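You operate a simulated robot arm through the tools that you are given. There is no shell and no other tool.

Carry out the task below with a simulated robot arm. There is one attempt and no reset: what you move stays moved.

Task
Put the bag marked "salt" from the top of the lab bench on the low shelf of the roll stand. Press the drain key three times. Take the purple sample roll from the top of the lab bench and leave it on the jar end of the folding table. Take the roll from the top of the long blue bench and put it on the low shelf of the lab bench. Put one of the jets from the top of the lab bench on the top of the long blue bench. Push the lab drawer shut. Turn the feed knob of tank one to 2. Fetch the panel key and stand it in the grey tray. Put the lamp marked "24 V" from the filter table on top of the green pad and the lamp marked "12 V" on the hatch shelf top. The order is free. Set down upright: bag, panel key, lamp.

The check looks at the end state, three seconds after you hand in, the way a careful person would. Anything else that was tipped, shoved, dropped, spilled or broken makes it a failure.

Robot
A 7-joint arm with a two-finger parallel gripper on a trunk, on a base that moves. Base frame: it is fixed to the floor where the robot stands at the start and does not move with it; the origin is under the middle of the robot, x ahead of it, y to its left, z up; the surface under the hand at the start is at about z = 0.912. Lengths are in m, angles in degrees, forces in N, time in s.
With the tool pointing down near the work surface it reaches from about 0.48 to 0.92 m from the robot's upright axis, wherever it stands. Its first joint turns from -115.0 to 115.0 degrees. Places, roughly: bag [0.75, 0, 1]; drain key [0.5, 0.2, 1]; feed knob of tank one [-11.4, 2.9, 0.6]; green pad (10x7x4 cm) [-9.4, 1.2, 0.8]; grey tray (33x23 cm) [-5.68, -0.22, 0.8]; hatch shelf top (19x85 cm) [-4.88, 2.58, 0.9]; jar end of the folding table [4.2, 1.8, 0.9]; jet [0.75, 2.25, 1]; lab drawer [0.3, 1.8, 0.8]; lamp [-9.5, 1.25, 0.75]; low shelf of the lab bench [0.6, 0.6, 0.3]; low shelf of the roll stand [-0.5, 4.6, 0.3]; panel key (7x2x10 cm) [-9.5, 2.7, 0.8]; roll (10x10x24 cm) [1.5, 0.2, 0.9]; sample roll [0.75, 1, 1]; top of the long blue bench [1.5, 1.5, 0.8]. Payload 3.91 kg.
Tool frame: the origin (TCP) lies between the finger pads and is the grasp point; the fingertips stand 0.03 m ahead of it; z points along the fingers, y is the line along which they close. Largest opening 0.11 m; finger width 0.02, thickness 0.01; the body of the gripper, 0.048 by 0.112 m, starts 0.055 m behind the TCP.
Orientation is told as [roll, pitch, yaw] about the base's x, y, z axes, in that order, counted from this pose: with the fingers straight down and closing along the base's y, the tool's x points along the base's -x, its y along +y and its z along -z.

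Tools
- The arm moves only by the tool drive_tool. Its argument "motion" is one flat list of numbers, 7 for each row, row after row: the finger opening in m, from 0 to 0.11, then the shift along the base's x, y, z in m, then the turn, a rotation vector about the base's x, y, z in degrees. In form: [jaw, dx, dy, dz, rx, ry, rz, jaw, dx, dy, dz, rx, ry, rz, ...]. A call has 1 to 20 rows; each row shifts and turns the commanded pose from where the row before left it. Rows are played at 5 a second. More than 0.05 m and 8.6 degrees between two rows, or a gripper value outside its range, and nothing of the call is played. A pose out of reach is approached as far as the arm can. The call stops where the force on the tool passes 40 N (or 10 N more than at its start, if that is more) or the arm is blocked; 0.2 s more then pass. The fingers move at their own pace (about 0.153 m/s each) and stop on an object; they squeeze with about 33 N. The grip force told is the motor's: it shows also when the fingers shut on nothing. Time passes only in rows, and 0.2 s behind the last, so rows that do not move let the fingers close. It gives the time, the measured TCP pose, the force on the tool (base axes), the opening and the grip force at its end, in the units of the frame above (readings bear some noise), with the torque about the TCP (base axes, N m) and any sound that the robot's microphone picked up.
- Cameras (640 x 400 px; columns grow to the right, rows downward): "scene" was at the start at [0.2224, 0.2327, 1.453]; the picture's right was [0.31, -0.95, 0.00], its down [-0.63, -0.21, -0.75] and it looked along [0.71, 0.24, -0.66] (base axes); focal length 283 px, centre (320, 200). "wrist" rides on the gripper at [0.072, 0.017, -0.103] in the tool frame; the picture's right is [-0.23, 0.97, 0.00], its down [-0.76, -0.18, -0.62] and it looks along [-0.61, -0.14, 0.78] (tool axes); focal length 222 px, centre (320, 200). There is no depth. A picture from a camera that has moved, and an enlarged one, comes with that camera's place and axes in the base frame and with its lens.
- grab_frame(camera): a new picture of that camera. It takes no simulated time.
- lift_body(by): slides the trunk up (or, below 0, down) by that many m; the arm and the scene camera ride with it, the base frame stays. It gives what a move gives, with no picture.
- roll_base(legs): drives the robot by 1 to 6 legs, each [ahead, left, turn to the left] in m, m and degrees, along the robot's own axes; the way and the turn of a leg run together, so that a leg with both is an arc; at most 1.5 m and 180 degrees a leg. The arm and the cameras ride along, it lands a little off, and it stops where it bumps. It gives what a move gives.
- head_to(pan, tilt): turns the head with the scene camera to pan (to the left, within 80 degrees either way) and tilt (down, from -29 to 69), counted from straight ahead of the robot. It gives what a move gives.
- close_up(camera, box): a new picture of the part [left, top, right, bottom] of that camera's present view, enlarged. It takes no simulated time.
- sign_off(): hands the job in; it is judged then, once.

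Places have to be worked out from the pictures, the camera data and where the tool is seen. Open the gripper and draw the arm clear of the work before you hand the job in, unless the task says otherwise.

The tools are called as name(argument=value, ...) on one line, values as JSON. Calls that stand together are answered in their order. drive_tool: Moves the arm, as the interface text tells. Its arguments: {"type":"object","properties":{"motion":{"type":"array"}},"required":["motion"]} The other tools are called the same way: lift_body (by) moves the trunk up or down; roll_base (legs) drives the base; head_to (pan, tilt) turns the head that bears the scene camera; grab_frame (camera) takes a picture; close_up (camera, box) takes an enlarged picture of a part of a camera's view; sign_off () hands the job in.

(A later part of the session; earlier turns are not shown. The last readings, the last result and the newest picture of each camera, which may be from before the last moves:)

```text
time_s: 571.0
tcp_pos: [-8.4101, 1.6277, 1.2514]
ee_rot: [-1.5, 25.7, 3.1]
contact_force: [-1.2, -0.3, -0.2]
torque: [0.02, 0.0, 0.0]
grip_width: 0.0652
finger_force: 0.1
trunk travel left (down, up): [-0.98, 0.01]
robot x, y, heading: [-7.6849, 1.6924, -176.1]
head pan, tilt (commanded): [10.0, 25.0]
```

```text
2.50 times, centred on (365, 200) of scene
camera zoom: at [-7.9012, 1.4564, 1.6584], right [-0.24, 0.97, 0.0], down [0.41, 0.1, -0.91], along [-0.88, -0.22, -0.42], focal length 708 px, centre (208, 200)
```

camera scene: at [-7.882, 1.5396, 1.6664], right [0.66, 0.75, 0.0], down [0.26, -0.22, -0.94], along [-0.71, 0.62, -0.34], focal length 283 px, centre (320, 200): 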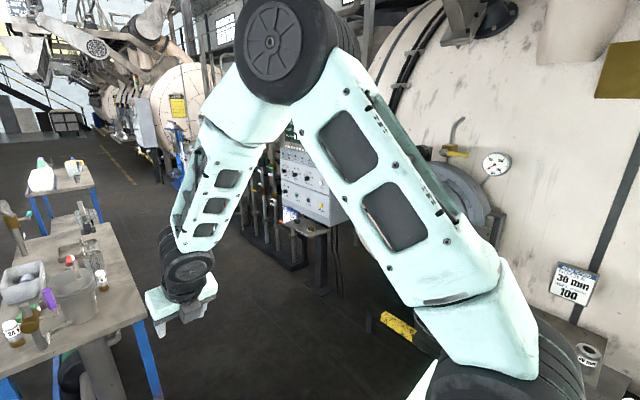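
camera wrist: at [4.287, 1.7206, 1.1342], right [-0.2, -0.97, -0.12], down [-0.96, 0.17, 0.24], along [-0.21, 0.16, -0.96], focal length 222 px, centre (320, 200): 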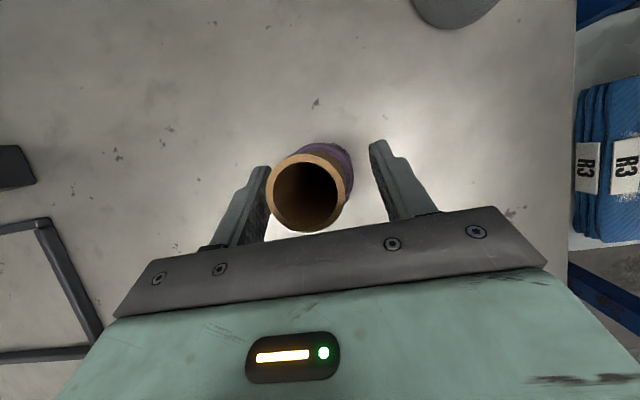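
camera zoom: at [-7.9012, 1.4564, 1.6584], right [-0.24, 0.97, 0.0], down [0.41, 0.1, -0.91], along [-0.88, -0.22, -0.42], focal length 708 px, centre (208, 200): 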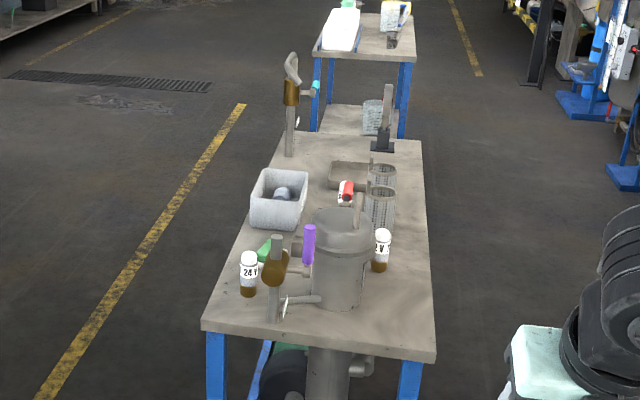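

Lamp "24 V" stands near [−9.29, 1.21], the other lamp near [−9.48, 1.50], and the green pad near [−9.47, 1.21]. The −y side of the table is open, so I go round to about [−9.4, 0.4] and face +y.

roll_base(legs=[[0, 1.25, -3.9], [1.2, 0, 0]])

head_to(pan=-20, tilt=25)

grab_frame(camera="scene")

head_to(pan=35, tilt=25)

grab_frame(camera="scene")

```text
time_s: 583.0
tcp_pos: [-9.5486, 0.388, 1.2511]
ee_rot: [-1.5, 25.8, 0.0]
contact_force: [0.1, -0.5, 0.4]
torque: [-0.02, 0.0, 0.0]
grip_width: 0.0652
finger_force: 0.0
trunk travel left (down, up): [-0.98, 0.01]
robot x, y, heading: [-8.8265, 0.4172, -179.0]
head pan, tilt (commanded): [10.0, 25.0]
```

```text
time_s: 584.0
tcp_pos: [-9.5506, 0.3897, 1.2516]
ee_rot: [-1.5, 25.8, 0.0]
contact_force: [-0.6, -0.6, -0.1]
torque: [-0.03, 0.03, -0.01]
grip_width: 0.0648
finger_force: 0.0
trunk travel left (down, up): [-0.98, 0.01]
robot x, y, heading: [-8.8219, 0.4176, -179.2]
head pan, tilt (commanded): [-20.0, 25.0]
```

```text
taken
camera scene: at [-9.0478, 0.2389, 1.6584], right [0.33, 0.95, 0.0], down [0.4, -0.14, -0.91], along [-0.86, 0.3, -0.42], focal length 283 px, centre (320, 200)
```

scene: 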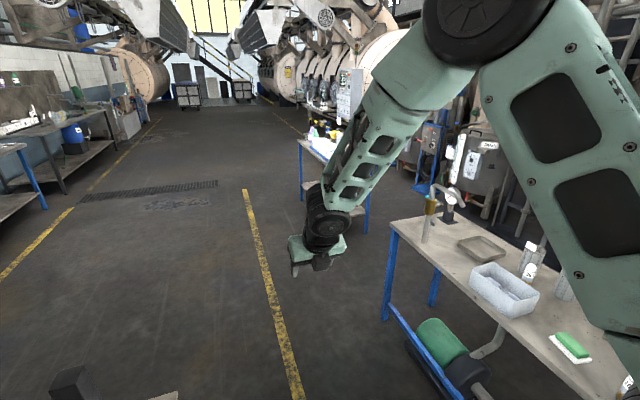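

```text
time_s: 585.2
tcp_pos: [-9.5502, 0.3878, 1.2518]
ee_rot: [-1.5, 25.7, 0.0]
contact_force: [-0.3, -0.5, 1.0]
torque: [-0.01, 0.01, -0.02]
grip_width: 0.065
finger_force: 0.1
trunk travel left (down, up): [-0.98, 0.01]
robot x, y, heading: [-8.8229, 0.4141, -179.1]
head pan, tilt (commanded): [35.0, 25.0]
```

```text
taken
camera scene: at [-9.0354, 0.1549, 1.6584], right [-0.59, 0.81, 0.0], down [0.34, 0.25, -0.91], along [-0.73, -0.53, -0.42], focal length 283 px, centre (320, 200)
```

scene: 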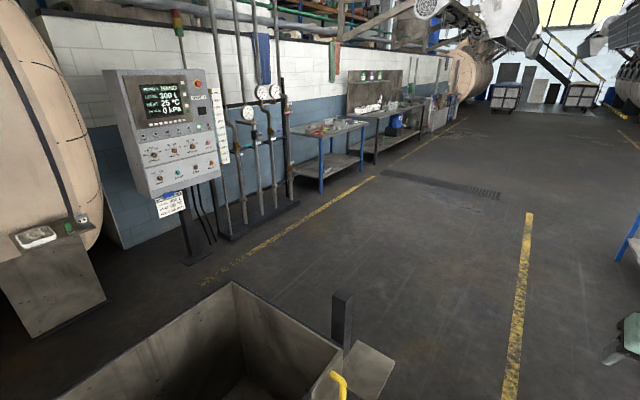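

The green pad (green top on a white base) is visible on the near side of the filter table. I go 0.55 m further and turn right to face the table.

roll_base(legs=[[0.53, 0, 0], [0, 0, -90.8]])

head_to(pan=0, tilt=40)

grab_frame(camera="scene")

grab_frame(camera="wrist")

```text
time_s: 592.1
tcp_pos: [-9.39, 1.13, 1.252]
ee_rot: [-1.3, 25.8, -89.3]
contact_force: [-0.2, 0.4, 0.1]
torque: [-0.05, -0.04, 0.01]
grip_width: 0.0653
finger_force: 0.0
trunk travel left (down, up): [-0.98, 0.01]
robot x, y, heading: [-9.3527, 0.4029, 91.6]
head pan, tilt (commanded): [35.0, 25.0]
```

```text
time_s: 593.1
tcp_pos: [-9.3891, 1.1287, 1.2514]
ee_rot: [-1.5, 25.7, -89.4]
contact_force: [-0.2, 0.2, 0.5]
torque: [0.02, -0.01, -0.02]
grip_width: 0.0652
finger_force: 0.0
trunk travel left (down, up): [-0.98, 0.01]
robot x, y, heading: [-9.3553, 0.4056, 91.4]
head pan, tilt (commanded): [0.0, 40.0]
```

```text
taken
camera scene: at [-9.5653, 0.6251, 1.6351], right [1.0, 0.03, 0.0], down [0.02, -0.64, -0.77], along [-0.02, 0.77, -0.64], focal length 283 px, centre (320, 200)
```

scene: 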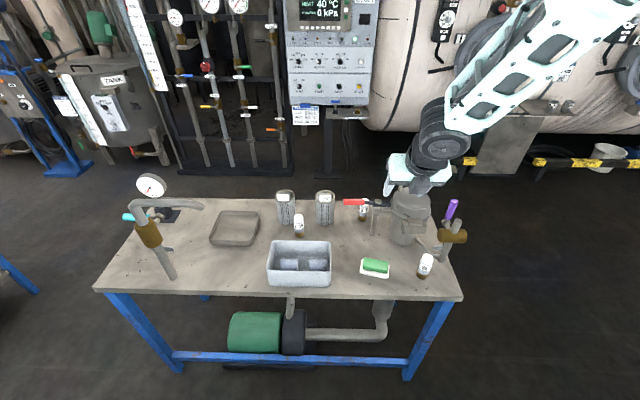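

```text
taken
camera wrist: at [-9.3705, 1.15, 1.3754], right [0.98, -0.18, -0.12], down [-0.15, -0.96, 0.24], along [-0.16, -0.21, -0.96], focal length 222 px, centre (320, 200)
```

wrist: 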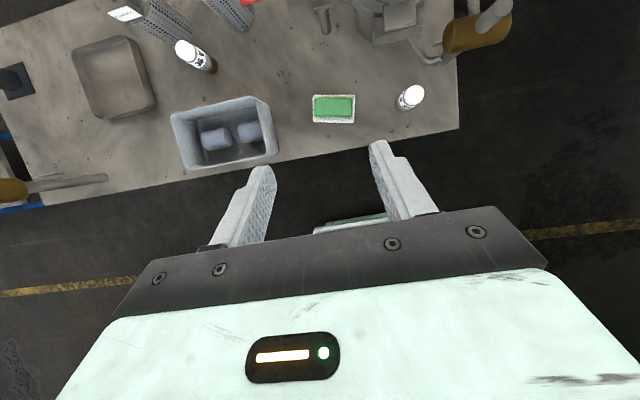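

There are three lamp-like pieces on the table. I enlarge to read their labels.

close_up(camera="scene", box=[260, 170, 380, 270])

close_up(camera="scene", box=[350, 190, 470, 300])

close_up(camera="wrist", box=[100, 0, 460, 180])

```text
4.00 times, centred on (320, 220) of scene
camera zoom: at [-9.5653, 0.6251, 1.6351], right [1.0, 0.03, 0.0], down [0.02, -0.64, -0.77], along [-0.02, 0.77, -0.64], focal length 1133 px, centre (320, 120)
```

zoom: 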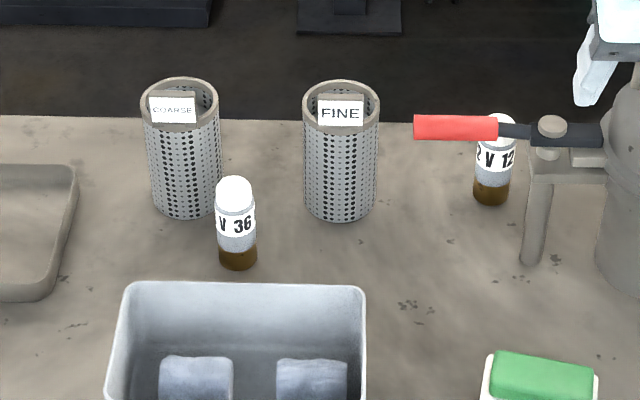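

```text
3.64 times, centred on (410, 245) of scene
camera zoom: at [-9.5653, 0.6251, 1.6351], right [1.0, 0.03, 0.0], down [0.02, -0.64, -0.77], along [-0.02, 0.77, -0.64], focal length 1030 px, centre (-7, 36)
```

zoom: 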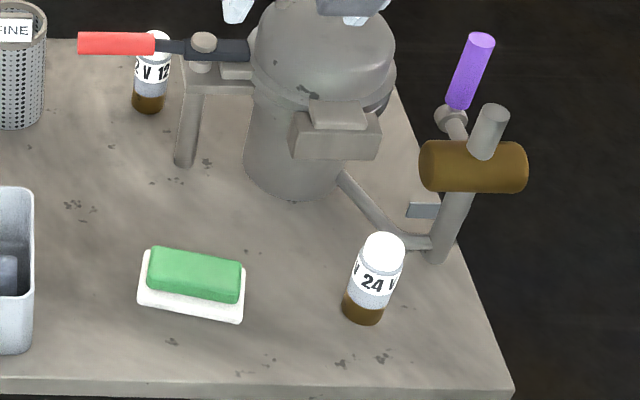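

```text
1.78 times, centred on (280, 90) of wrist
camera zoom: at [-9.3705, 1.15, 1.3754], right [0.98, -0.18, -0.12], down [-0.15, -0.96, 0.24], along [-0.16, -0.21, -0.96], focal length 395 px, centre (391, 396)
```

zoom: 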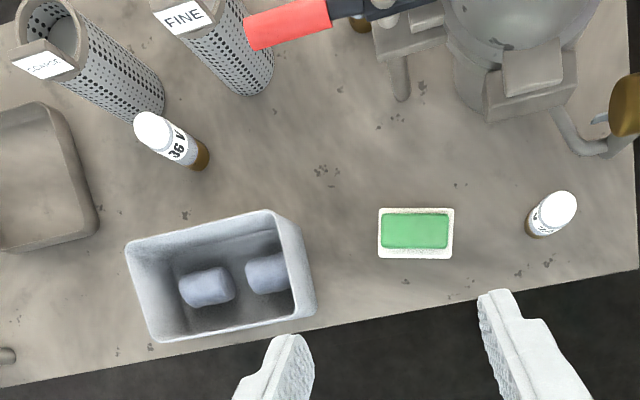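

Labels read 24 V (front right), 12 V (back, near the red lever) and 36 V. The 24 V lamp is at about [−9.227, 1.233], the pad's green top centre at [−9.389, 1.243, 0.83], table z≈0.79. I bring the tool level for the 24 V lamp.

drive_tool(motion=[0.075, 0, 0, 0, 8.5, 0.2, 0, 0.075, 0, 0, 0, 8.5, 0.2, 0, 0.075, 0, 0, 0, 8.5, 0.2, 0, 0.075, 0, 0, 0, 8.5, 0.2, 0, 0.075, 0, 0, 0, 8.5, 0.2, 0, 0.075, 0, 0, 0, 8.5, 0.2, 0, 0.075, 0, 0, 0, 8.5, 0.2, 0, 0.075, 0, 0, 0, 4.7, 0.1, 0, 0.075, 0, 0, 0, 0, 0, 0])

grab_frame(camera="scene")

grab_frame(camera="wrist")

```text
time_s: 595.1
tcp_pos: [-9.3901, 1.1291, 1.2519]
ee_rot: [-87.0, 89.4, -174.3]
contact_force: [0.3, -0.2, 0.0]
torque: [0.01, 0.02, 0.01]
grip_width: 0.0749
finger_force: 0.0
out of reach, approached as far as the arm can: row 1
trunk travel left (down, up): [-0.98, 0.01]
robot x, y, heading: [-9.3522, 0.4032, 91.5]
head pan, tilt (commanded): [0.0, 40.0]
```

```text
taken
camera scene: at [-9.5652, 0.6251, 1.635], right [1.0, 0.03, 0.0], down [0.02, -0.64, -0.77], along [-0.02, 0.77, -0.64], focal length 283 px, centre (320, 200)
```

scene: 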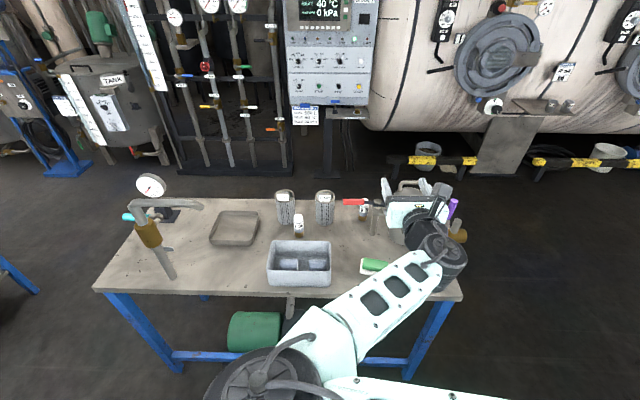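

```text
taken
camera wrist: at [-9.3676, 1.0264, 1.324], right [0.97, 0.04, -0.24], down [-0.16, -0.63, -0.76], along [-0.18, 0.77, -0.61], focal length 222 px, centre (320, 200)
```

wrist: 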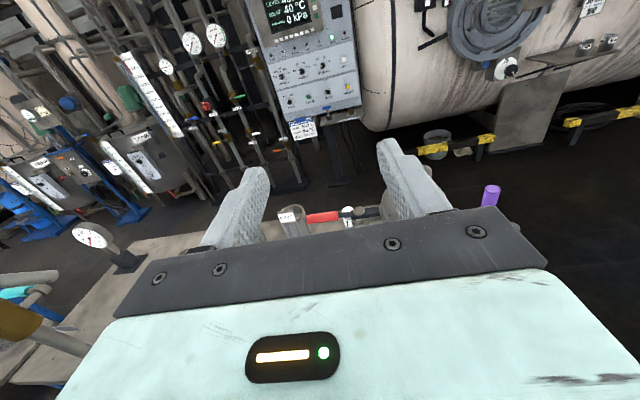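

The arm is level with its elbow on the left. I shift the base to line up with the 24 V lamp (x≈−9.227) and lower the trunk 0.4 m so the hand is at lamp height, short of the lamp.

roll_base(legs=[[-0.04, -0.165, -1]])

lift_body(by=-0.39)

grab_frame(camera="scene")

grab_frame(camera="wrist")

```text
time_s: 596.6
tcp_pos: [-9.21, 1.0919, 1.2523]
ee_rot: [-79.6, 89.4, -168.2]
contact_force: [0.1, 0.2, 0.1]
torque: [0.0, -0.01, -0.03]
grip_width: 0.075
finger_force: 0.0
trunk travel left (down, up): [-0.98, 0.01]
robot x, y, heading: [-9.1888, 0.3647, 90.3]
head pan, tilt (commanded): [0.0, 40.0]
```

```text
time_s: 600.4
tcp_pos: [-9.2095, 1.0927, 0.8618]
ee_rot: [-79.8, 89.4, -168.5]
contact_force: [0.2, 0.4, 0.4]
torque: [-0.02, -0.02, 0.01]
grip_width: 0.0749
finger_force: 0.0
trunk travel left (down, up): [-0.59, 0.4]
robot x, y, heading: [-9.186, 0.3642, 90.6]
head pan, tilt (commanded): [0.0, 40.0]
```

```text
taken
camera scene: at [-9.3959, 0.592, 1.2451], right [1.0, 0.01, 0.0], down [0.01, -0.64, -0.77], along [-0.01, 0.77, -0.64], focal length 283 px, centre (320, 200)
```

scene: 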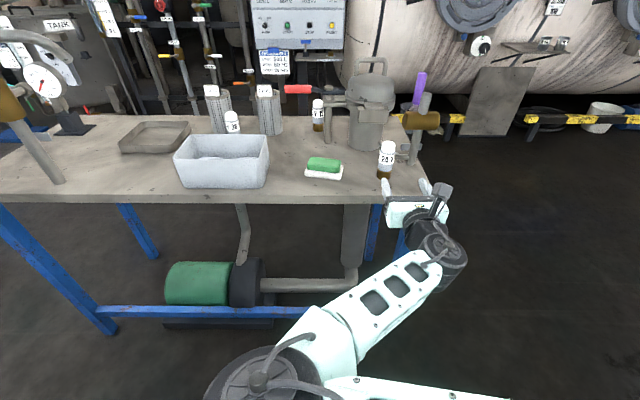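

```text
taken
camera wrist: at [-9.1903, 0.9895, 0.934], right [0.97, 0.02, -0.24], down [-0.17, -0.63, -0.76], along [-0.17, 0.78, -0.61], focal length 222 px, centre (320, 200)
```

wrist: 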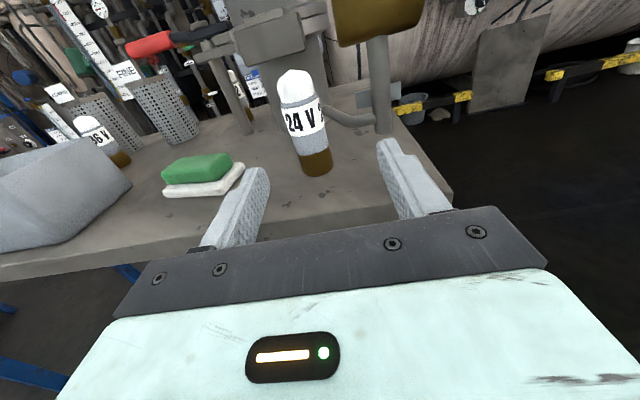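

The lamp works out at [−9.232, 1.247], 0.79–0.90 high. I centre the hand on it and advance, then close.

drive_tool(motion=[0.075, -0.0225, 0, -0.008, 0, 0, 0, 0.075, 0, 0.04, 0, 0, 0, 0, 0.075, 0, 0.04, 0, 0, 0, 0, 0.075, 0, 0.04, 0, 0, 0, 0, 0.075, 0, 0.028, 0, 0, 0, 0])

grab_frame(camera="wrist")

close_up(camera="scene", box=[300, 80, 480, 220])

```text
time_s: 601.6
tcp_pos: [-9.2328, 1.24, 0.8524]
ee_rot: [-81.0, 89.4, -169.6]
contact_force: [0.2, -0.7, 0.2]
torque: [0.01, -0.01, -0.05]
grip_width: 0.0751
finger_force: 0.1
trunk travel left (down, up): [-0.59, 0.4]
robot x, y, heading: [-9.1911, 0.3654, 90.7]
head pan, tilt (commanded): [0.0, 40.0]
```

```text
taken
camera wrist: at [-9.2134, 1.1382, 0.9256], right [0.97, 0.02, -0.24], down [-0.17, -0.63, -0.76], along [-0.17, 0.78, -0.61], focal length 222 px, centre (320, 200)
```

wrist: 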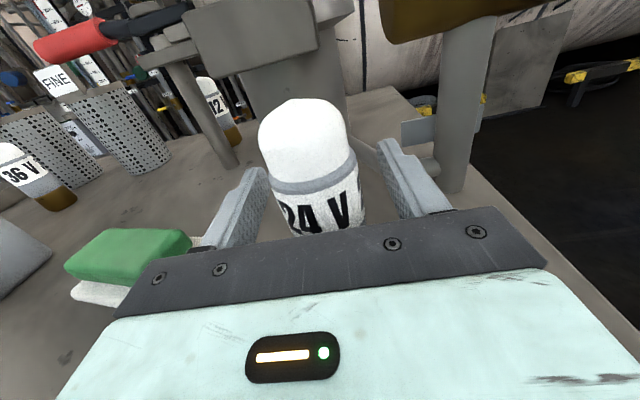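

```text
2.86 times, centred on (390, 150) of scene
camera zoom: at [-9.396, 0.5919, 1.2451], right [1.0, 0.01, 0.0], down [0.01, -0.64, -0.77], along [-0.01, 0.77, -0.64], focal length 809 px, centre (120, 343)
```

zoom: 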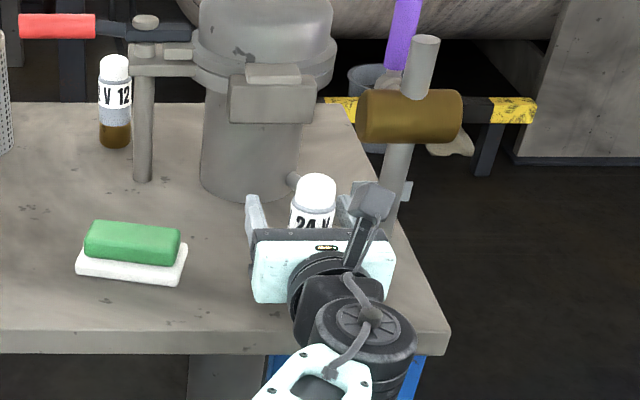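

The lamp is between the pads. I close and lift it 7 cm straight up.

drive_tool(motion=[0, 0, 0.003, 0, 0, 0, 0, 0, 0, 0, 0, 0, 0, 0, 0, 0, 0, 0, 0, 0, 0])

drive_tool(motion=[0, 0, 0, 0.02, 0, 0, 0, 0, 0, 0, 0.03, 0, 0, 0, 0, 0, 0, 0.03, 0, 0, 0, 0, 0, 0, 0, 0, 0, 0])

grab_frame(camera="wrist")

close_up(camera="scene", box=[300, 80, 480, 220])

```text
time_s: 602.4
tcp_pos: [-9.2339, 1.244, 0.853]
ee_rot: [-81.5, 89.4, -170.1]
contact_force: [1.2, 1.3, 1.1]
torque: [0.01, -0.01, 0.03]
grip_width: 0.0353
finger_force: 32.7
trunk travel left (down, up): [-0.59, 0.4]
robot x, y, heading: [-9.1914, 0.3659, 90.3]
head pan, tilt (commanded): [0.0, 40.0]
```

```text
time_s: 603.4
tcp_pos: [-9.2336, 1.2431, 0.9335]
ee_rot: [-79.5, 89.3, -168.1]
contact_force: [0.8, 0.0, -1.0]
torque: [0.03, 0.0, 0.01]
grip_width: 0.0354
finger_force: 32.9
trunk travel left (down, up): [-0.59, 0.4]
robot x, y, heading: [-9.1935, 0.3615, 90.5]
head pan, tilt (commanded): [0.0, 40.0]
```

```text
taken
camera wrist: at [-9.2133, 1.1406, 1.0059], right [0.97, 0.02, -0.24], down [-0.17, -0.63, -0.76], along [-0.17, 0.78, -0.61], focal length 222 px, centre (320, 200)
```

wrist: 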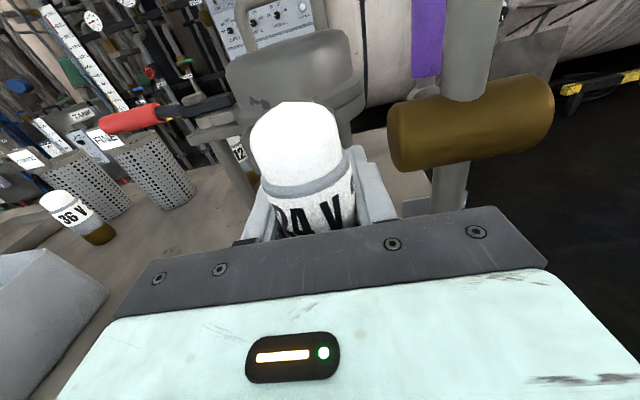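

```text
2.86 times, centred on (390, 150) of scene
camera zoom: at [-9.3959, 0.5921, 1.245], right [1.0, 0.01, 0.0], down [0.01, -0.64, -0.77], along [-0.01, 0.77, -0.64], focal length 809 px, centre (120, 343)
```

zoom: 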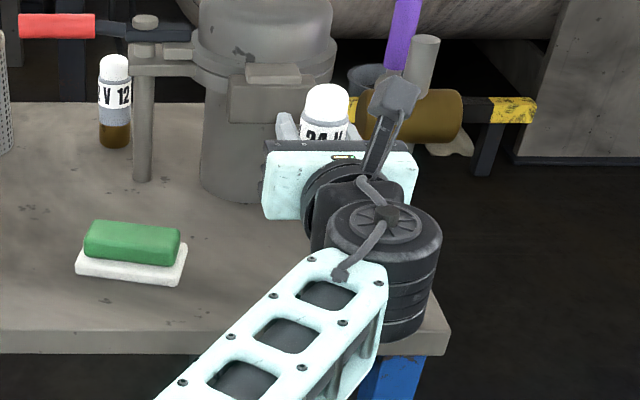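

The 24 V lamp is held. I carry it 15 cm left to above the green pad (top centre ≈[−9.387, 1.243, 0.83]) and check alignment.

drive_tool(motion=[0, -0.04, -0.002, 0, 0, 0, 0, 0, -0.04, -0.001, 0, 0, 0, 0, 0, -0.04, 0, 0, 0, 0, 0, 0, -0.033, 0, 0, 0, 0, 0, 0, 0, 0, 0, 0, 0, 0])

close_up(camera="scene", box=[250, 80, 430, 220])

grab_frame(camera="wrist")

```text
time_s: 604.6
tcp_pos: [-9.3842, 1.2412, 0.9333]
ee_rot: [-80.5, 89.5, -169.0]
contact_force: [0.5, 0.2, -1.1]
torque: [0.02, 0.01, 0.04]
grip_width: 0.0353
finger_force: 32.8
trunk travel left (down, up): [-0.59, 0.4]
robot x, y, heading: [-9.1895, 0.3617, 90.4]
head pan, tilt (commanded): [0.0, 40.0]
```

```text
2.86 times, centred on (340, 150) of scene
camera zoom: at [-9.3959, 0.5921, 1.245], right [1.0, 0.01, 0.0], down [0.01, -0.64, -0.77], along [-0.01, 0.77, -0.64], focal length 809 px, centre (263, 343)
```

zoom: 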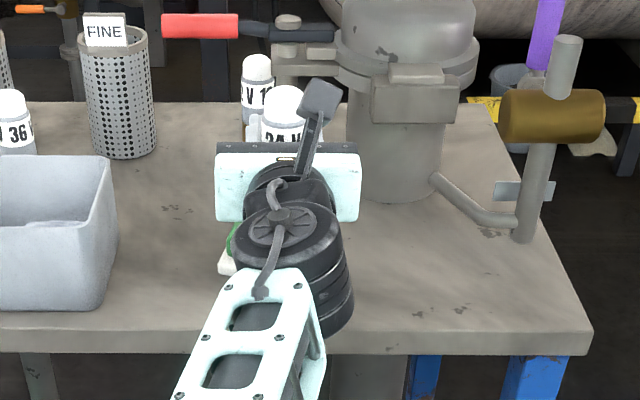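

```text
taken
camera wrist: at [-9.3641, 1.138, 1.005], right [0.97, 0.02, -0.24], down [-0.17, -0.63, -0.76], along [-0.17, 0.78, -0.61], focal length 222 px, centre (320, 200)
```

wrist: 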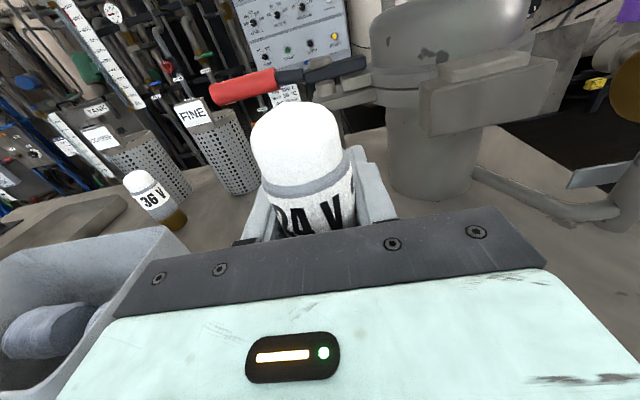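

Alignment by coordinates is within 3 mm. I lower in small steps until the pad takes the lamp.

drive_tool(motion=[0, -0.003, 0.001, -0.02, 0, 0, 0, 0, 0, 0, -0.008, 0, 0, 0, 0, 0, 0, -0.004, 0, 0, 0, 0, 0, 0, -0.003, 0, 0, 0])

drive_tool(motion=[0, 0, 0, -0.003, 0, 0, 0, 0, 0, 0, -0.002, 0, 0, 0])

```text
time_s: 605.6
tcp_pos: [-9.3895, 1.2404, 0.898]
ee_rot: [-81.0, 89.4, -169.6]
contact_force: [0.1, 0.0, -1.4]
torque: [0.04, 0.01, 0.0]
grip_width: 0.035
finger_force: 33.4
trunk travel left (down, up): [-0.59, 0.4]
robot x, y, heading: [-9.1881, 0.368, 90.6]
head pan, tilt (commanded): [0.0, 40.0]
```

```text
time_s: 606.2
tcp_pos: [-9.3883, 1.2408, 0.8926]
ee_rot: [-80.0, 89.4, -168.7]
contact_force: [0.1, 0.0, -1.0]
torque: [-0.01, -0.01, 0.01]
grip_width: 0.0353
finger_force: 33.0
trunk travel left (down, up): [-0.59, 0.4]
robot x, y, heading: [-9.1901, 0.3691, 90.5]
head pan, tilt (commanded): [0.0, 40.0]
```

No contact yet. I go on in 2 mm steps.

drive_tool(motion=[0, 0, 0, -0.002, 0, 0, 0, 0, 0, 0, -0.002, 0, 0, 0, 0, 0, 0, 0, 0, 0, 0])

drive_tool(motion=[0, 0, 0, -0.002, 0, 0, 0, 0, 0, 0, -0.002, 0, 0, 0, 0, 0, 0, 0, 0, 0, 0])

drive_tool(motion=[0, 0, 0, -0.002, 0, 0, 0, 0, 0, 0, -0.002, 0, 0, 0, 0, 0, 0, 0, 0, 0, 0])

```text
time_s: 607.0
tcp_pos: [-9.389, 1.2417, 0.8894]
ee_rot: [-81.3, 89.3, -169.9]
contact_force: [0.1, 0.2, 1.1]
torque: [0.04, 0.01, 0.02]
grip_width: 0.0356
finger_force: 33.0
trunk travel left (down, up): [-0.59, 0.4]
robot x, y, heading: [-9.1913, 0.3649, 90.3]
head pan, tilt (commanded): [0.0, 40.0]
```

```text
time_s: 607.8
tcp_pos: [-9.3896, 1.2399, 0.8896]
ee_rot: [-104.5, 89.3, 166.9]
contact_force: [-2.2, 3.8, 25.3]
torque: [-0.15, -0.08, -0.02]
grip_width: 0.0354
finger_force: 33.0
trunk travel left (down, up): [-0.59, 0.4]
robot x, y, heading: [-9.1864, 0.3639, 90.6]
head pan, tilt (commanded): [0.0, 40.0]
```

```text
time_s: 608.6
tcp_pos: [-9.3885, 1.2399, 0.8863]
ee_rot: [-111.7, 89.3, 159.7]
contact_force: [0.3, -2.3, 32.5]
torque: [-0.69, -0.2, 0.01]
grip_width: 0.0355
finger_force: 32.6
trunk travel left (down, up): [-0.59, 0.4]
robot x, y, heading: [-9.1915, 0.3667, 90.5]
head pan, tilt (commanded): [0.0, 40.0]
```

The pad carries the lamp (contact near TCP z=0.889). I ease up 6 mm to relax, then open gently.

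drive_tool(motion=[0, 0, 0, 0.004, 0, 0, 0, 0, 0, 0, 0, 0, 0, 0])

grab_frame(camera="wrist")

```text
time_s: 609.2
tcp_pos: [-9.389, 1.2401, 0.8849]
ee_rot: [-80.2, 89.4, -168.7]
contact_force: [0.3, -2.1, 19.2]
torque: [-0.46, -0.1, 0.02]
grip_width: 0.0354
finger_force: 32.8
trunk travel left (down, up): [-0.59, 0.4]
robot x, y, heading: [-9.1898, 0.3633, 90.5]
head pan, tilt (commanded): [0.0, 40.0]
```

```text
taken
camera wrist: at [-9.3688, 1.138, 0.9579], right [0.97, 0.02, -0.24], down [-0.17, -0.63, -0.76], along [-0.17, 0.78, -0.61], focal length 222 px, centre (320, 200)
```

wrist: 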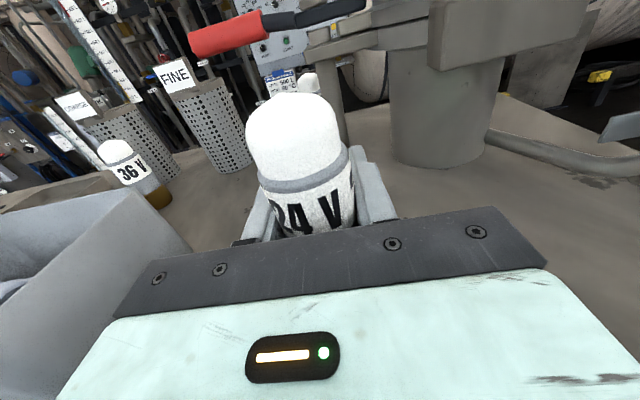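

Still 19 N; I lift 3 mm more and then open the fingers.

drive_tool(motion=[0, 0, 0, 0.003, 0, 0, 0, 0, 0, 0, 0, 0, 0, 0])

drive_tool(motion=[0.045, 0, 0, 0, 0, 0, 0, 0.06, 0, 0, 0, 0, 0, 0, 0.07, 0, 0, 0, 0, 0, 0, 0.07, 0, 0, 0, 0, 0, 0])

grab_frame(camera="wrist")

```text
time_s: 609.8
tcp_pos: [-9.3891, 1.2413, 0.8864]
ee_rot: [-60.5, 89.4, -149.1]
contact_force: [-0.1, 0.7, -0.2]
torque: [-0.06, -0.03, -0.01]
grip_width: 0.0353
finger_force: 33.3
trunk travel left (down, up): [-0.59, 0.4]
robot x, y, heading: [-9.1902, 0.3707, 90.8]
head pan, tilt (commanded): [0.0, 40.0]
```

```text
time_s: 610.8
tcp_pos: [-9.3887, 1.2416, 0.8894]
ee_rot: [-80.0, 89.4, -168.6]
contact_force: [0.6, 0.9, 0.1]
torque: [0.01, 0.0, 0.0]
grip_width: 0.07
finger_force: 0.0
trunk travel left (down, up): [-0.59, 0.4]
robot x, y, heading: [-9.1884, 0.3682, 90.5]
head pan, tilt (commanded): [0.0, 40.0]
```

```text
taken
camera wrist: at [-9.3691, 1.1385, 0.9606], right [0.97, 0.02, -0.24], down [-0.17, -0.63, -0.76], along [-0.17, 0.78, -0.61], focal length 222 px, centre (320, 200)
```

wrist: 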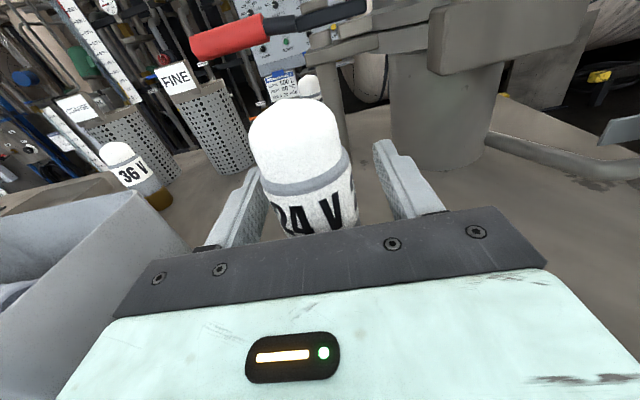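

The lamp stands by itself. I withdraw straight back and look.

drive_tool(motion=[0.07, 0, -0.02, 0, 0, 0, 0, 0.07, 0, -0.03, 0, 0, 0, 0, 0.07, 0, -0.04, 0, 0, 0, 0, 0.07, 0, -0.04, 0, 0, 0, 0, 0.07, 0, -0.02, 0, 0, 0, 0])

close_up(camera="scene", box=[250, 80, 430, 220])

grab_frame(camera="wrist")

```text
time_s: 612.0
tcp_pos: [-9.3879, 1.093, 0.8882]
ee_rot: [-79.1, 89.4, -167.8]
contact_force: [0.9, -0.7, 0.8]
torque: [0.02, -0.01, 0.01]
grip_width: 0.0702
finger_force: 0.0
trunk travel left (down, up): [-0.59, 0.4]
robot x, y, heading: [-9.19, 0.3647, 90.4]
head pan, tilt (commanded): [0.0, 40.0]
```

```text
2.86 times, centred on (340, 150) of scene
camera zoom: at [-9.3958, 0.5922, 1.245], right [1.0, 0.01, 0.0], down [0.01, -0.64, -0.77], along [-0.01, 0.77, -0.64], focal length 809 px, centre (263, 343)
```

zoom: 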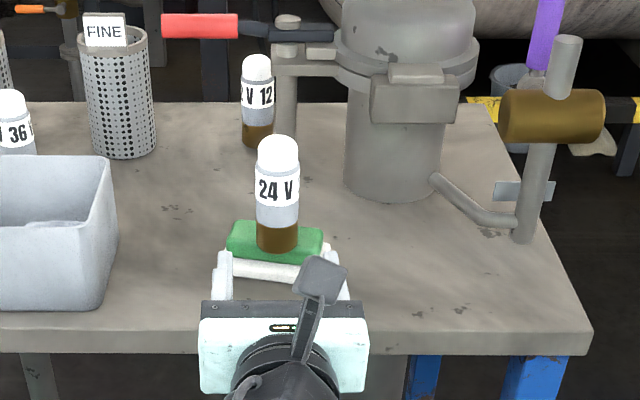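

```text
taken
camera wrist: at [-9.3684, 0.9903, 0.9595], right [0.97, 0.02, -0.24], down [-0.17, -0.63, -0.76], along [-0.17, 0.78, -0.61], focal length 222 px, centre (320, 200)
```

wrist: 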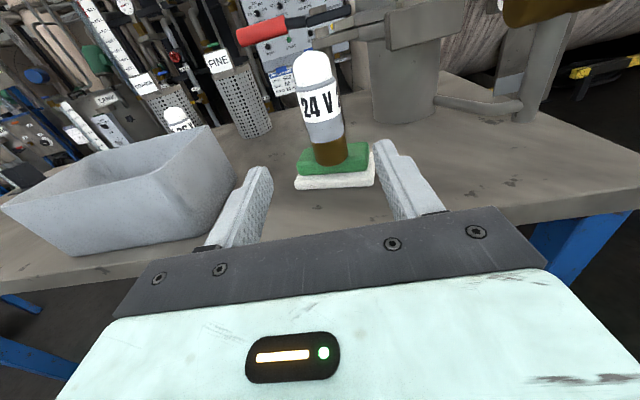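

The 24 V lamp stands upright in the middle of the green pad. Next, the 12 V lamp at about [−9.411, 1.52]: I raise the trunk and turn the tool straight down.

lift_body(by=0.39)

drive_tool(motion=[0.07, 0, 0, 0, -8.5, 0, 0, 0.07, 0, 0, 0, -8.5, 0, 0, 0.07, 0, 0, 0, -8.5, 0, 0, 0.07, 0, 0, 0, -8.5, 0, 0, 0.07, 0, 0, 0, -8.5, 0, 0, 0.07, 0, 0, 0, -8.5, 0, 0, 0.07, 0, 0, 0, -8.5, 0, 0, 0.07, 0, 0, 0, -8.5, 0, 0, 0.07, 0, 0, 0, -8.5, 0, 0, 0.07, 0, 0, 0, -8.5, 0, 0, 0.07, 0, 0, 0, -4.5, 0, 0])

grab_frame(camera="scene")

grab_frame(camera="wrist")

```text
time_s: 615.7
tcp_pos: [-9.3888, 1.0929, 1.277]
ee_rot: [-80.2, 89.3, -168.7]
contact_force: [0.8, 0.3, 0.1]
torque: [-0.01, -0.01, -0.03]
grip_width: 0.07
finger_force: 0.0
trunk travel left (down, up): [-0.98, 0.01]
robot x, y, heading: [-9.1897, 0.3647, 90.4]
head pan, tilt (commanded): [0.0, 40.0]
```

```text
time_s: 618.1
tcp_pos: [-9.3887, 1.0924, 1.2771]
ee_rot: [-1.4, 0.3, -90.6]
contact_force: [0.3, 0.4, -0.2]
torque: [0.04, -0.01, -0.04]
grip_width: 0.0702
finger_force: 0.1
trunk travel left (down, up): [-0.98, 0.01]
robot x, y, heading: [-9.1907, 0.3647, 90.5]
head pan, tilt (commanded): [0.0, 40.0]
```

```text
taken
camera scene: at [-9.3958, 0.5921, 1.635], right [1.0, 0.01, 0.0], down [0.01, -0.64, -0.77], along [-0.01, 0.77, -0.64], focal length 283 px, centre (320, 200)
```

scene: 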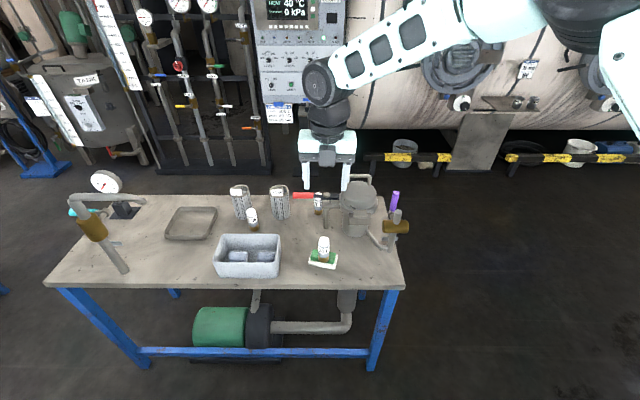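

```text
taken
camera wrist: at [-9.368, 1.1647, 1.3804], right [0.97, -0.24, -0.03], down [-0.17, -0.76, 0.62], along [-0.17, -0.6, -0.78], focal length 222 px, centre (320, 200)
```

wrist: 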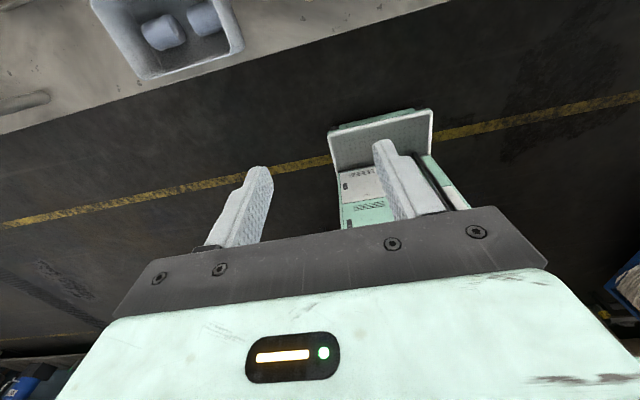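

The tool points down with the camera on the far side. I move the base up to the table edge and bring the hand over the 12 V lamp, high up.

roll_base(legs=[[0.27, 0.12, 0]])

drive_tool(motion=[0.07, 0.03, 0.03, 0, 0, 0, 0, 0.07, 0.03, 0.035, 0, 0, 0, 0, 0.07, 0.03, 0.035, 0, 0, 0, 0, 0.07, 0.005, 0.04, 0, 0, 0, 0])

grab_frame(camera="scene")

grab_frame(camera="wrist")

```text
time_s: 620.1
tcp_pos: [-9.511, 1.3651, 1.2772]
ee_rot: [-1.4, 0.3, -90.7]
contact_force: [0.3, 0.8, -0.1]
torque: [0.0, 0.01, 0.01]
grip_width: 0.0701
finger_force: 0.2
trunk travel left (down, up): [-0.98, 0.01]
robot x, y, heading: [-9.3144, 0.6352, 90.3]
head pan, tilt (commanded): [0.0, 40.0]
```

```text
time_s: 621.1
tcp_pos: [-9.4152, 1.5029, 1.2776]
ee_rot: [-1.4, 0.4, -90.6]
contact_force: [-1.5, 0.2, 0.8]
torque: [0.05, -0.01, -0.01]
grip_width: 0.0698
finger_force: 0.0
trunk travel left (down, up): [-0.98, 0.01]
robot x, y, heading: [-9.3111, 0.6387, 90.6]
head pan, tilt (commanded): [0.0, 40.0]
```

```text
taken
camera scene: at [-9.5186, 0.8641, 1.6351], right [1.0, 0.01, 0.0], down [0.0, -0.64, -0.77], along [-0.01, 0.77, -0.64], focal length 283 px, centre (320, 200)
```

scene: 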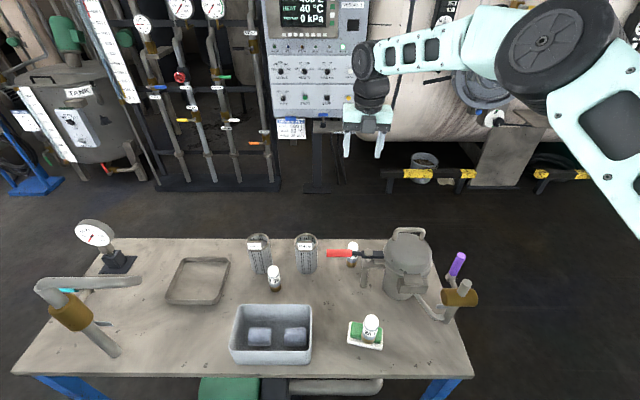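

```text
taken
camera wrist: at [-9.3946, 1.5749, 1.3797], right [0.97, -0.24, -0.03], down [-0.17, -0.76, 0.62], along [-0.17, -0.6, -0.78], focal length 222 px, centre (320, 200)
```

wrist: 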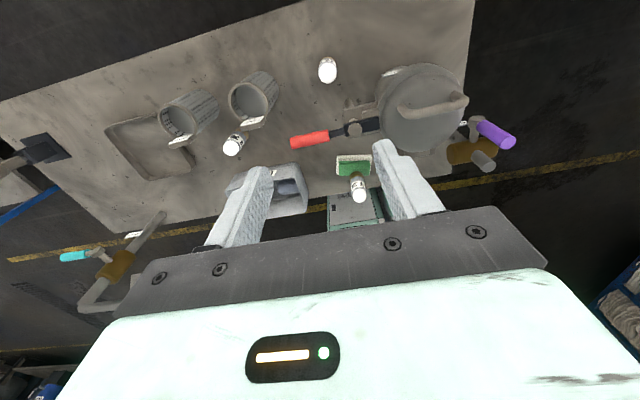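

The lamp is at about [−9.413, 1.512] with the lever 10 cm nearer to the robot. I descend to z≈1.0 and check.

drive_tool(motion=[0.07, 0.002, 0.01, -0.04, 0, 0, 0, 0.07, 0, 0, -0.045, 0, 0, 0, 0.07, 0, 0, -0.045, 0, 0, 0, 0.07, 0, 0, -0.045, 0, 0, 0, 0.07, 0, 0, -0.045, 0, 0, 0, 0.07, 0, 0, -0.045, 0, 0, 0])

grab_frame(camera="wrist")

close_up(camera="scene", box=[280, 140, 460, 300])

```text
time_s: 622.5
tcp_pos: [-9.412, 1.5143, 1.0123]
ee_rot: [-1.4, 0.6, -90.6]
contact_force: [0.3, -0.1, 0.4]
torque: [-0.01, 0.02, -0.02]
grip_width: 0.0702
finger_force: 0.1
trunk travel left (down, up): [-0.98, 0.01]
robot x, y, heading: [-9.311, 0.6387, 90.4]
head pan, tilt (commanded): [0.0, 40.0]
```

```text
taken
camera wrist: at [-9.3921, 1.586, 1.1162], right [0.97, -0.24, -0.03], down [-0.17, -0.76, 0.62], along [-0.17, -0.6, -0.78], focal length 222 px, centre (320, 200)
```

wrist: 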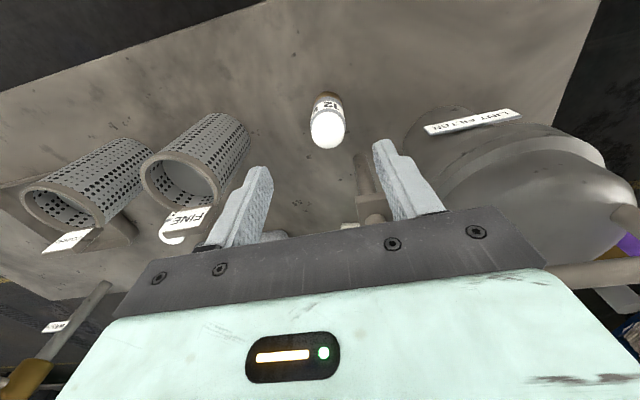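

```text
2.50 times, centred on (370, 220) of scene
camera zoom: at [-9.5188, 0.8642, 1.6352], right [1.0, 0.01, 0.0], down [0.0, -0.64, -0.77], along [-0.01, 0.77, -0.64], focal length 708 px, centre (195, 150)
```

zoom: 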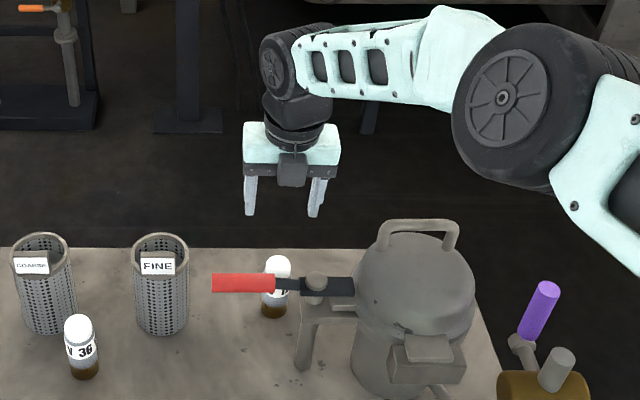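

The lamp reads [−9.410, 1.506]. I trim by −7 mm in y, descend to z≈0.85 and close.

drive_tool(motion=[0.07, 0.001, -0.007, -0.035, 0, 0, 0, 0.07, 0, 0, -0.045, 0, 0, 0, 0.07, 0, 0, -0.045, 0, 0, 0, 0.07, 0, 0, -0.035, 0, 0, 0])

grab_frame(camera="wrist")

close_up(camera="scene", box=[280, 140, 460, 300])

```text
time_s: 623.7
tcp_pos: [-9.394, 1.4818, 0.8841]
ee_rot: [-1.4, 1.1, -90.8]
contact_force: [1.8, -3.9, 18.3]
torque: [-0.62, -0.27, 0.0]
grip_width: 0.07
finger_force: 0.0
out of reach, approached as far as the arm can: row 2, 3, 4
trunk travel left (down, up): [-0.98, 0.01]
robot x, y, heading: [-9.3115, 0.6387, 90.5]
head pan, tilt (commanded): [0.0, 40.0]
stopped in row 4: the force on the tool passed its limit at 51 N (the readings are from after the stop); the commanded pose is now the measured one
```

```text
taken
camera wrist: at [-9.3745, 1.5522, 0.9884], right [0.97, -0.24, -0.03], down [-0.17, -0.77, 0.61], along [-0.17, -0.59, -0.79], focal length 222 px, centre (320, 200)
```

wrist: 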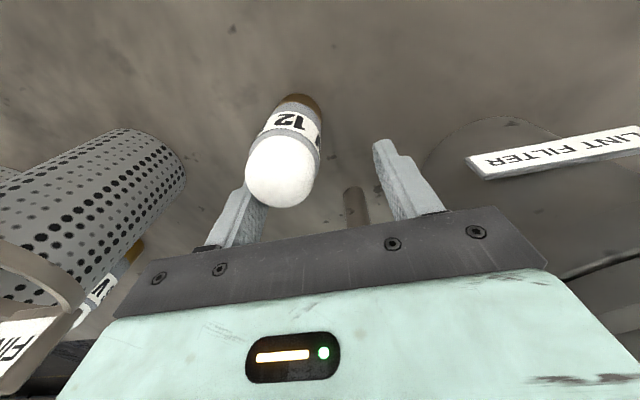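

```text
2.50 times, centred on (370, 220) of scene
camera zoom: at [-9.5181, 0.8633, 1.6354], right [1.0, 0.01, 0.0], down [0.0, -0.64, -0.77], along [-0.01, 0.77, -0.64], focal length 708 px, centre (195, 150)
```

zoom: 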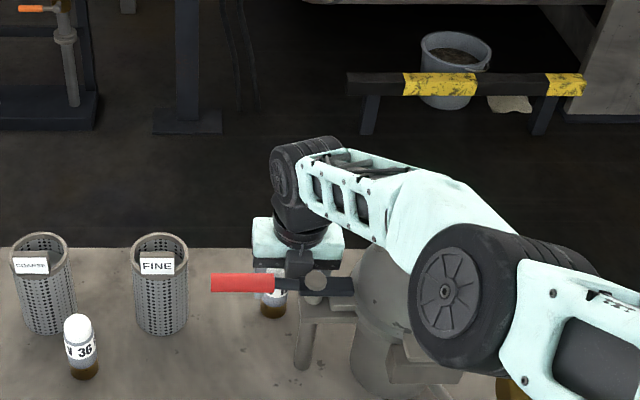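

The arm was at its reach limit and sagged back so the hand's rear touched the lever's pivot; lever and lamp look unmoved. I raise straight up and bring the base 0.15 m closer.

drive_tool(motion=[0.07, 0, 0, 0.02, 0, 0, 0, 0.07, 0, 0, 0.04, 0, 0, 0, 0.07, 0, 0, 0.045, 0, 0, 0, 0.07, 0, 0, 0.045, 0, 0, 0])

close_up(camera="scene", box=[280, 140, 460, 300])

grab_frame(camera="wrist")

```text
time_s: 624.7
tcp_pos: [-9.4066, 1.5262, 1.0153]
ee_rot: [-1.3, 0.8, -90.8]
contact_force: [0.1, -0.2, 0.2]
torque: [0.01, 0.01, -0.02]
grip_width: 0.0701
finger_force: 0.1
out of reach, approached as far as the arm can: row 1, 2, 3, 4
trunk travel left (down, up): [-0.98, 0.01]
robot x, y, heading: [-9.3107, 0.6359, 90.3]
head pan, tilt (commanded): [0.0, 40.0]
```

```text
2.50 times, centred on (370, 220) of scene
camera zoom: at [-9.5185, 0.8647, 1.6349], right [1.0, 0.01, 0.0], down [0.0, -0.64, -0.77], along [0.0, 0.77, -0.64], focal length 708 px, centre (195, 150)
```

zoom: 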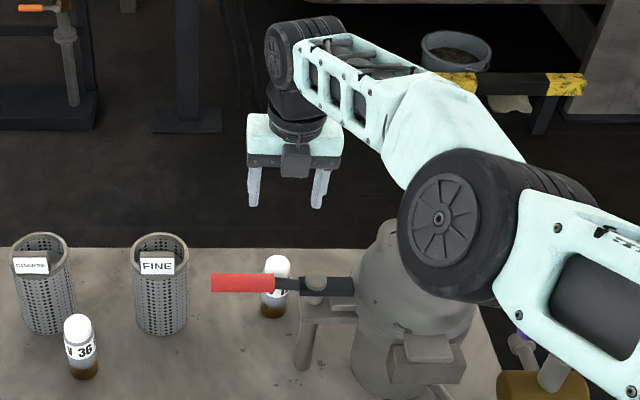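

```text
taken
camera wrist: at [-9.3863, 1.5981, 1.1197], right [0.97, -0.24, -0.02], down [-0.17, -0.77, 0.62], along [-0.17, -0.59, -0.79], focal length 222 px, centre (320, 200)
```

wrist: 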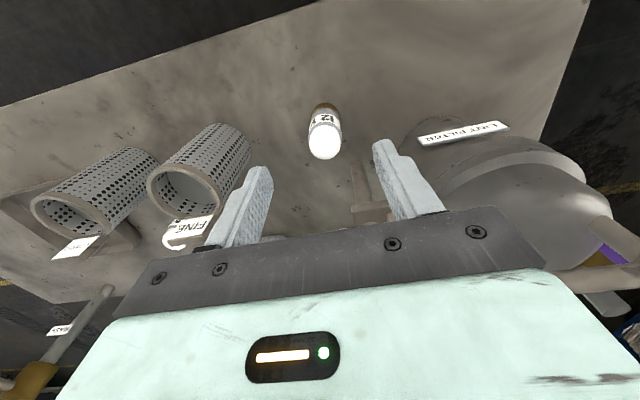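

Lamp and lever are as before. I raise the hand to z≈1.2, move the base 0.16 m closer, and re-centre over the lamp.

drive_tool(motion=[0.07, 0, -0.02, 0.045, 0, 0, 0, 0.07, 0, -0.02, 0.045, 0, 0, 0, 0.07, 0, -0.03, 0.04, 0, 0, 0, 0.07, 0, -0.03, 0.04, 0, 0, 0, 0.07, 0, -0.03, 0.03, 0, 0, 0, 0.07, 0, -0.03, 0, 0, 0, 0])

roll_base(legs=[[0.17, 0.05, 0]])

grab_frame(camera="wrist")

grab_frame(camera="scene")

```text
time_s: 626.1
tcp_pos: [-9.4684, 1.5297, 1.2017]
ee_rot: [-1.2, 0.8, -90.7]
contact_force: [0.9, -0.1, -0.1]
torque: [-0.02, 0.02, 0.02]
grip_width: 0.0702
finger_force: 0.1
out of reach, approached as far as the arm can: row 1, 2, 3, 4, 5, 6
trunk travel left (down, up): [-0.98, 0.01]
robot x, y, heading: [-9.3106, 0.6352, 90.1]
head pan, tilt (commanded): [0.0, 40.0]
```

```text
time_s: 627.5
tcp_pos: [-9.5227, 1.6982, 1.2014]
ee_rot: [-1.2, 0.8, -90.6]
contact_force: [0.2, -0.3, 0.5]
torque: [0.01, -0.03, 0.02]
grip_width: 0.0699
finger_force: 0.0
trunk travel left (down, up): [-0.98, 0.01]
robot x, y, heading: [-9.3624, 0.8067, 90.2]
head pan, tilt (commanded): [0.0, 40.0]
```

```text
taken
camera wrist: at [-9.5032, 1.7692, 1.3053], right [0.97, -0.24, -0.02], down [-0.17, -0.77, 0.62], along [-0.16, -0.59, -0.79], focal length 222 px, centre (320, 200)
```

wrist: 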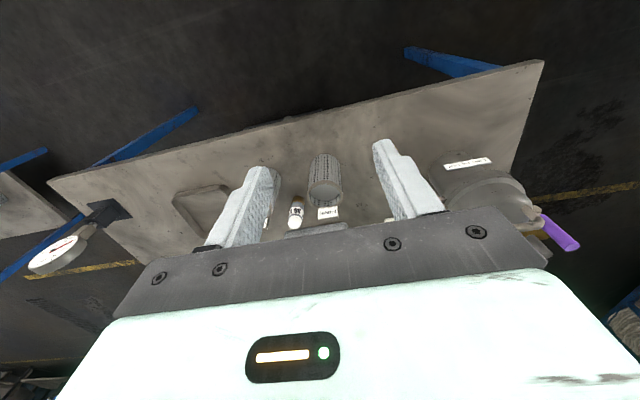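

```text
taken
camera scene: at [-9.571, 1.0327, 1.6351], right [1.0, 0.01, 0.0], down [0.01, -0.64, -0.77], along [-0.01, 0.77, -0.64], focal length 283 px, centre (320, 200)
```

scene: 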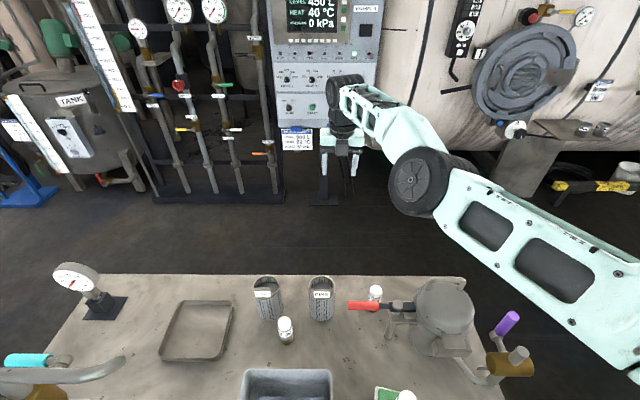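

The arm reports poses as out of reach although the hand is farther out than asked, so it is caught against a joint limit. I issue a hold row to see where it settles before moving on.

drive_tool(motion=[0.07, 0, 0, 0, 0, 0, 0, 0.07, 0, 0, 0, 0, 0, 0])

head_to(pan=-25, tilt=40)

grab_frame(camera="scene")

```text
time_s: 628.1
tcp_pos: [-9.5233, 1.6983, 1.2014]
ee_rot: [-1.2, 0.7, -90.7]
contact_force: [-0.1, -0.5, 0.6]
torque: [-0.02, 0.02, -0.02]
grip_width: 0.0701
finger_force: 0.0
trunk travel left (down, up): [-0.98, 0.01]
robot x, y, heading: [-9.3606, 0.8049, 90.5]
head pan, tilt (commanded): [0.0, 40.0]
```

```text
time_s: 629.0
tcp_pos: [-9.5228, 1.6987, 1.2017]
ee_rot: [-1.1, 0.8, -90.7]
contact_force: [-0.6, 0.8, 0.5]
torque: [-0.02, -0.01, 0.0]
grip_width: 0.07
finger_force: 0.1
trunk travel left (down, up): [-0.98, 0.01]
robot x, y, heading: [-9.3643, 0.8095, 90.6]
head pan, tilt (commanded): [-25.0, 40.0]
```

```text
taken
camera scene: at [-9.5351, 1.0254, 1.635], right [0.91, -0.41, 0.0], down [-0.27, -0.59, -0.77], along [0.32, 0.7, -0.64], focal length 283 px, centre (320, 200)
```

scene: 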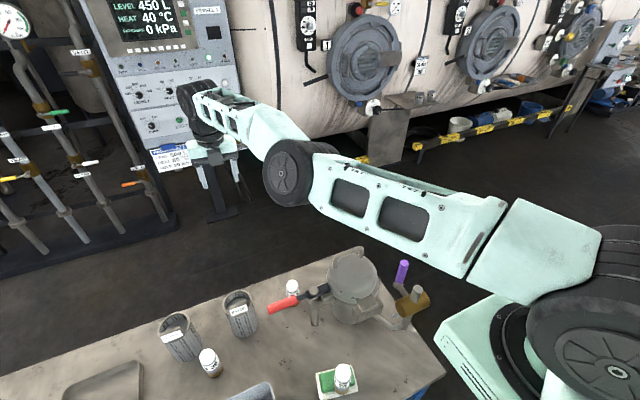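

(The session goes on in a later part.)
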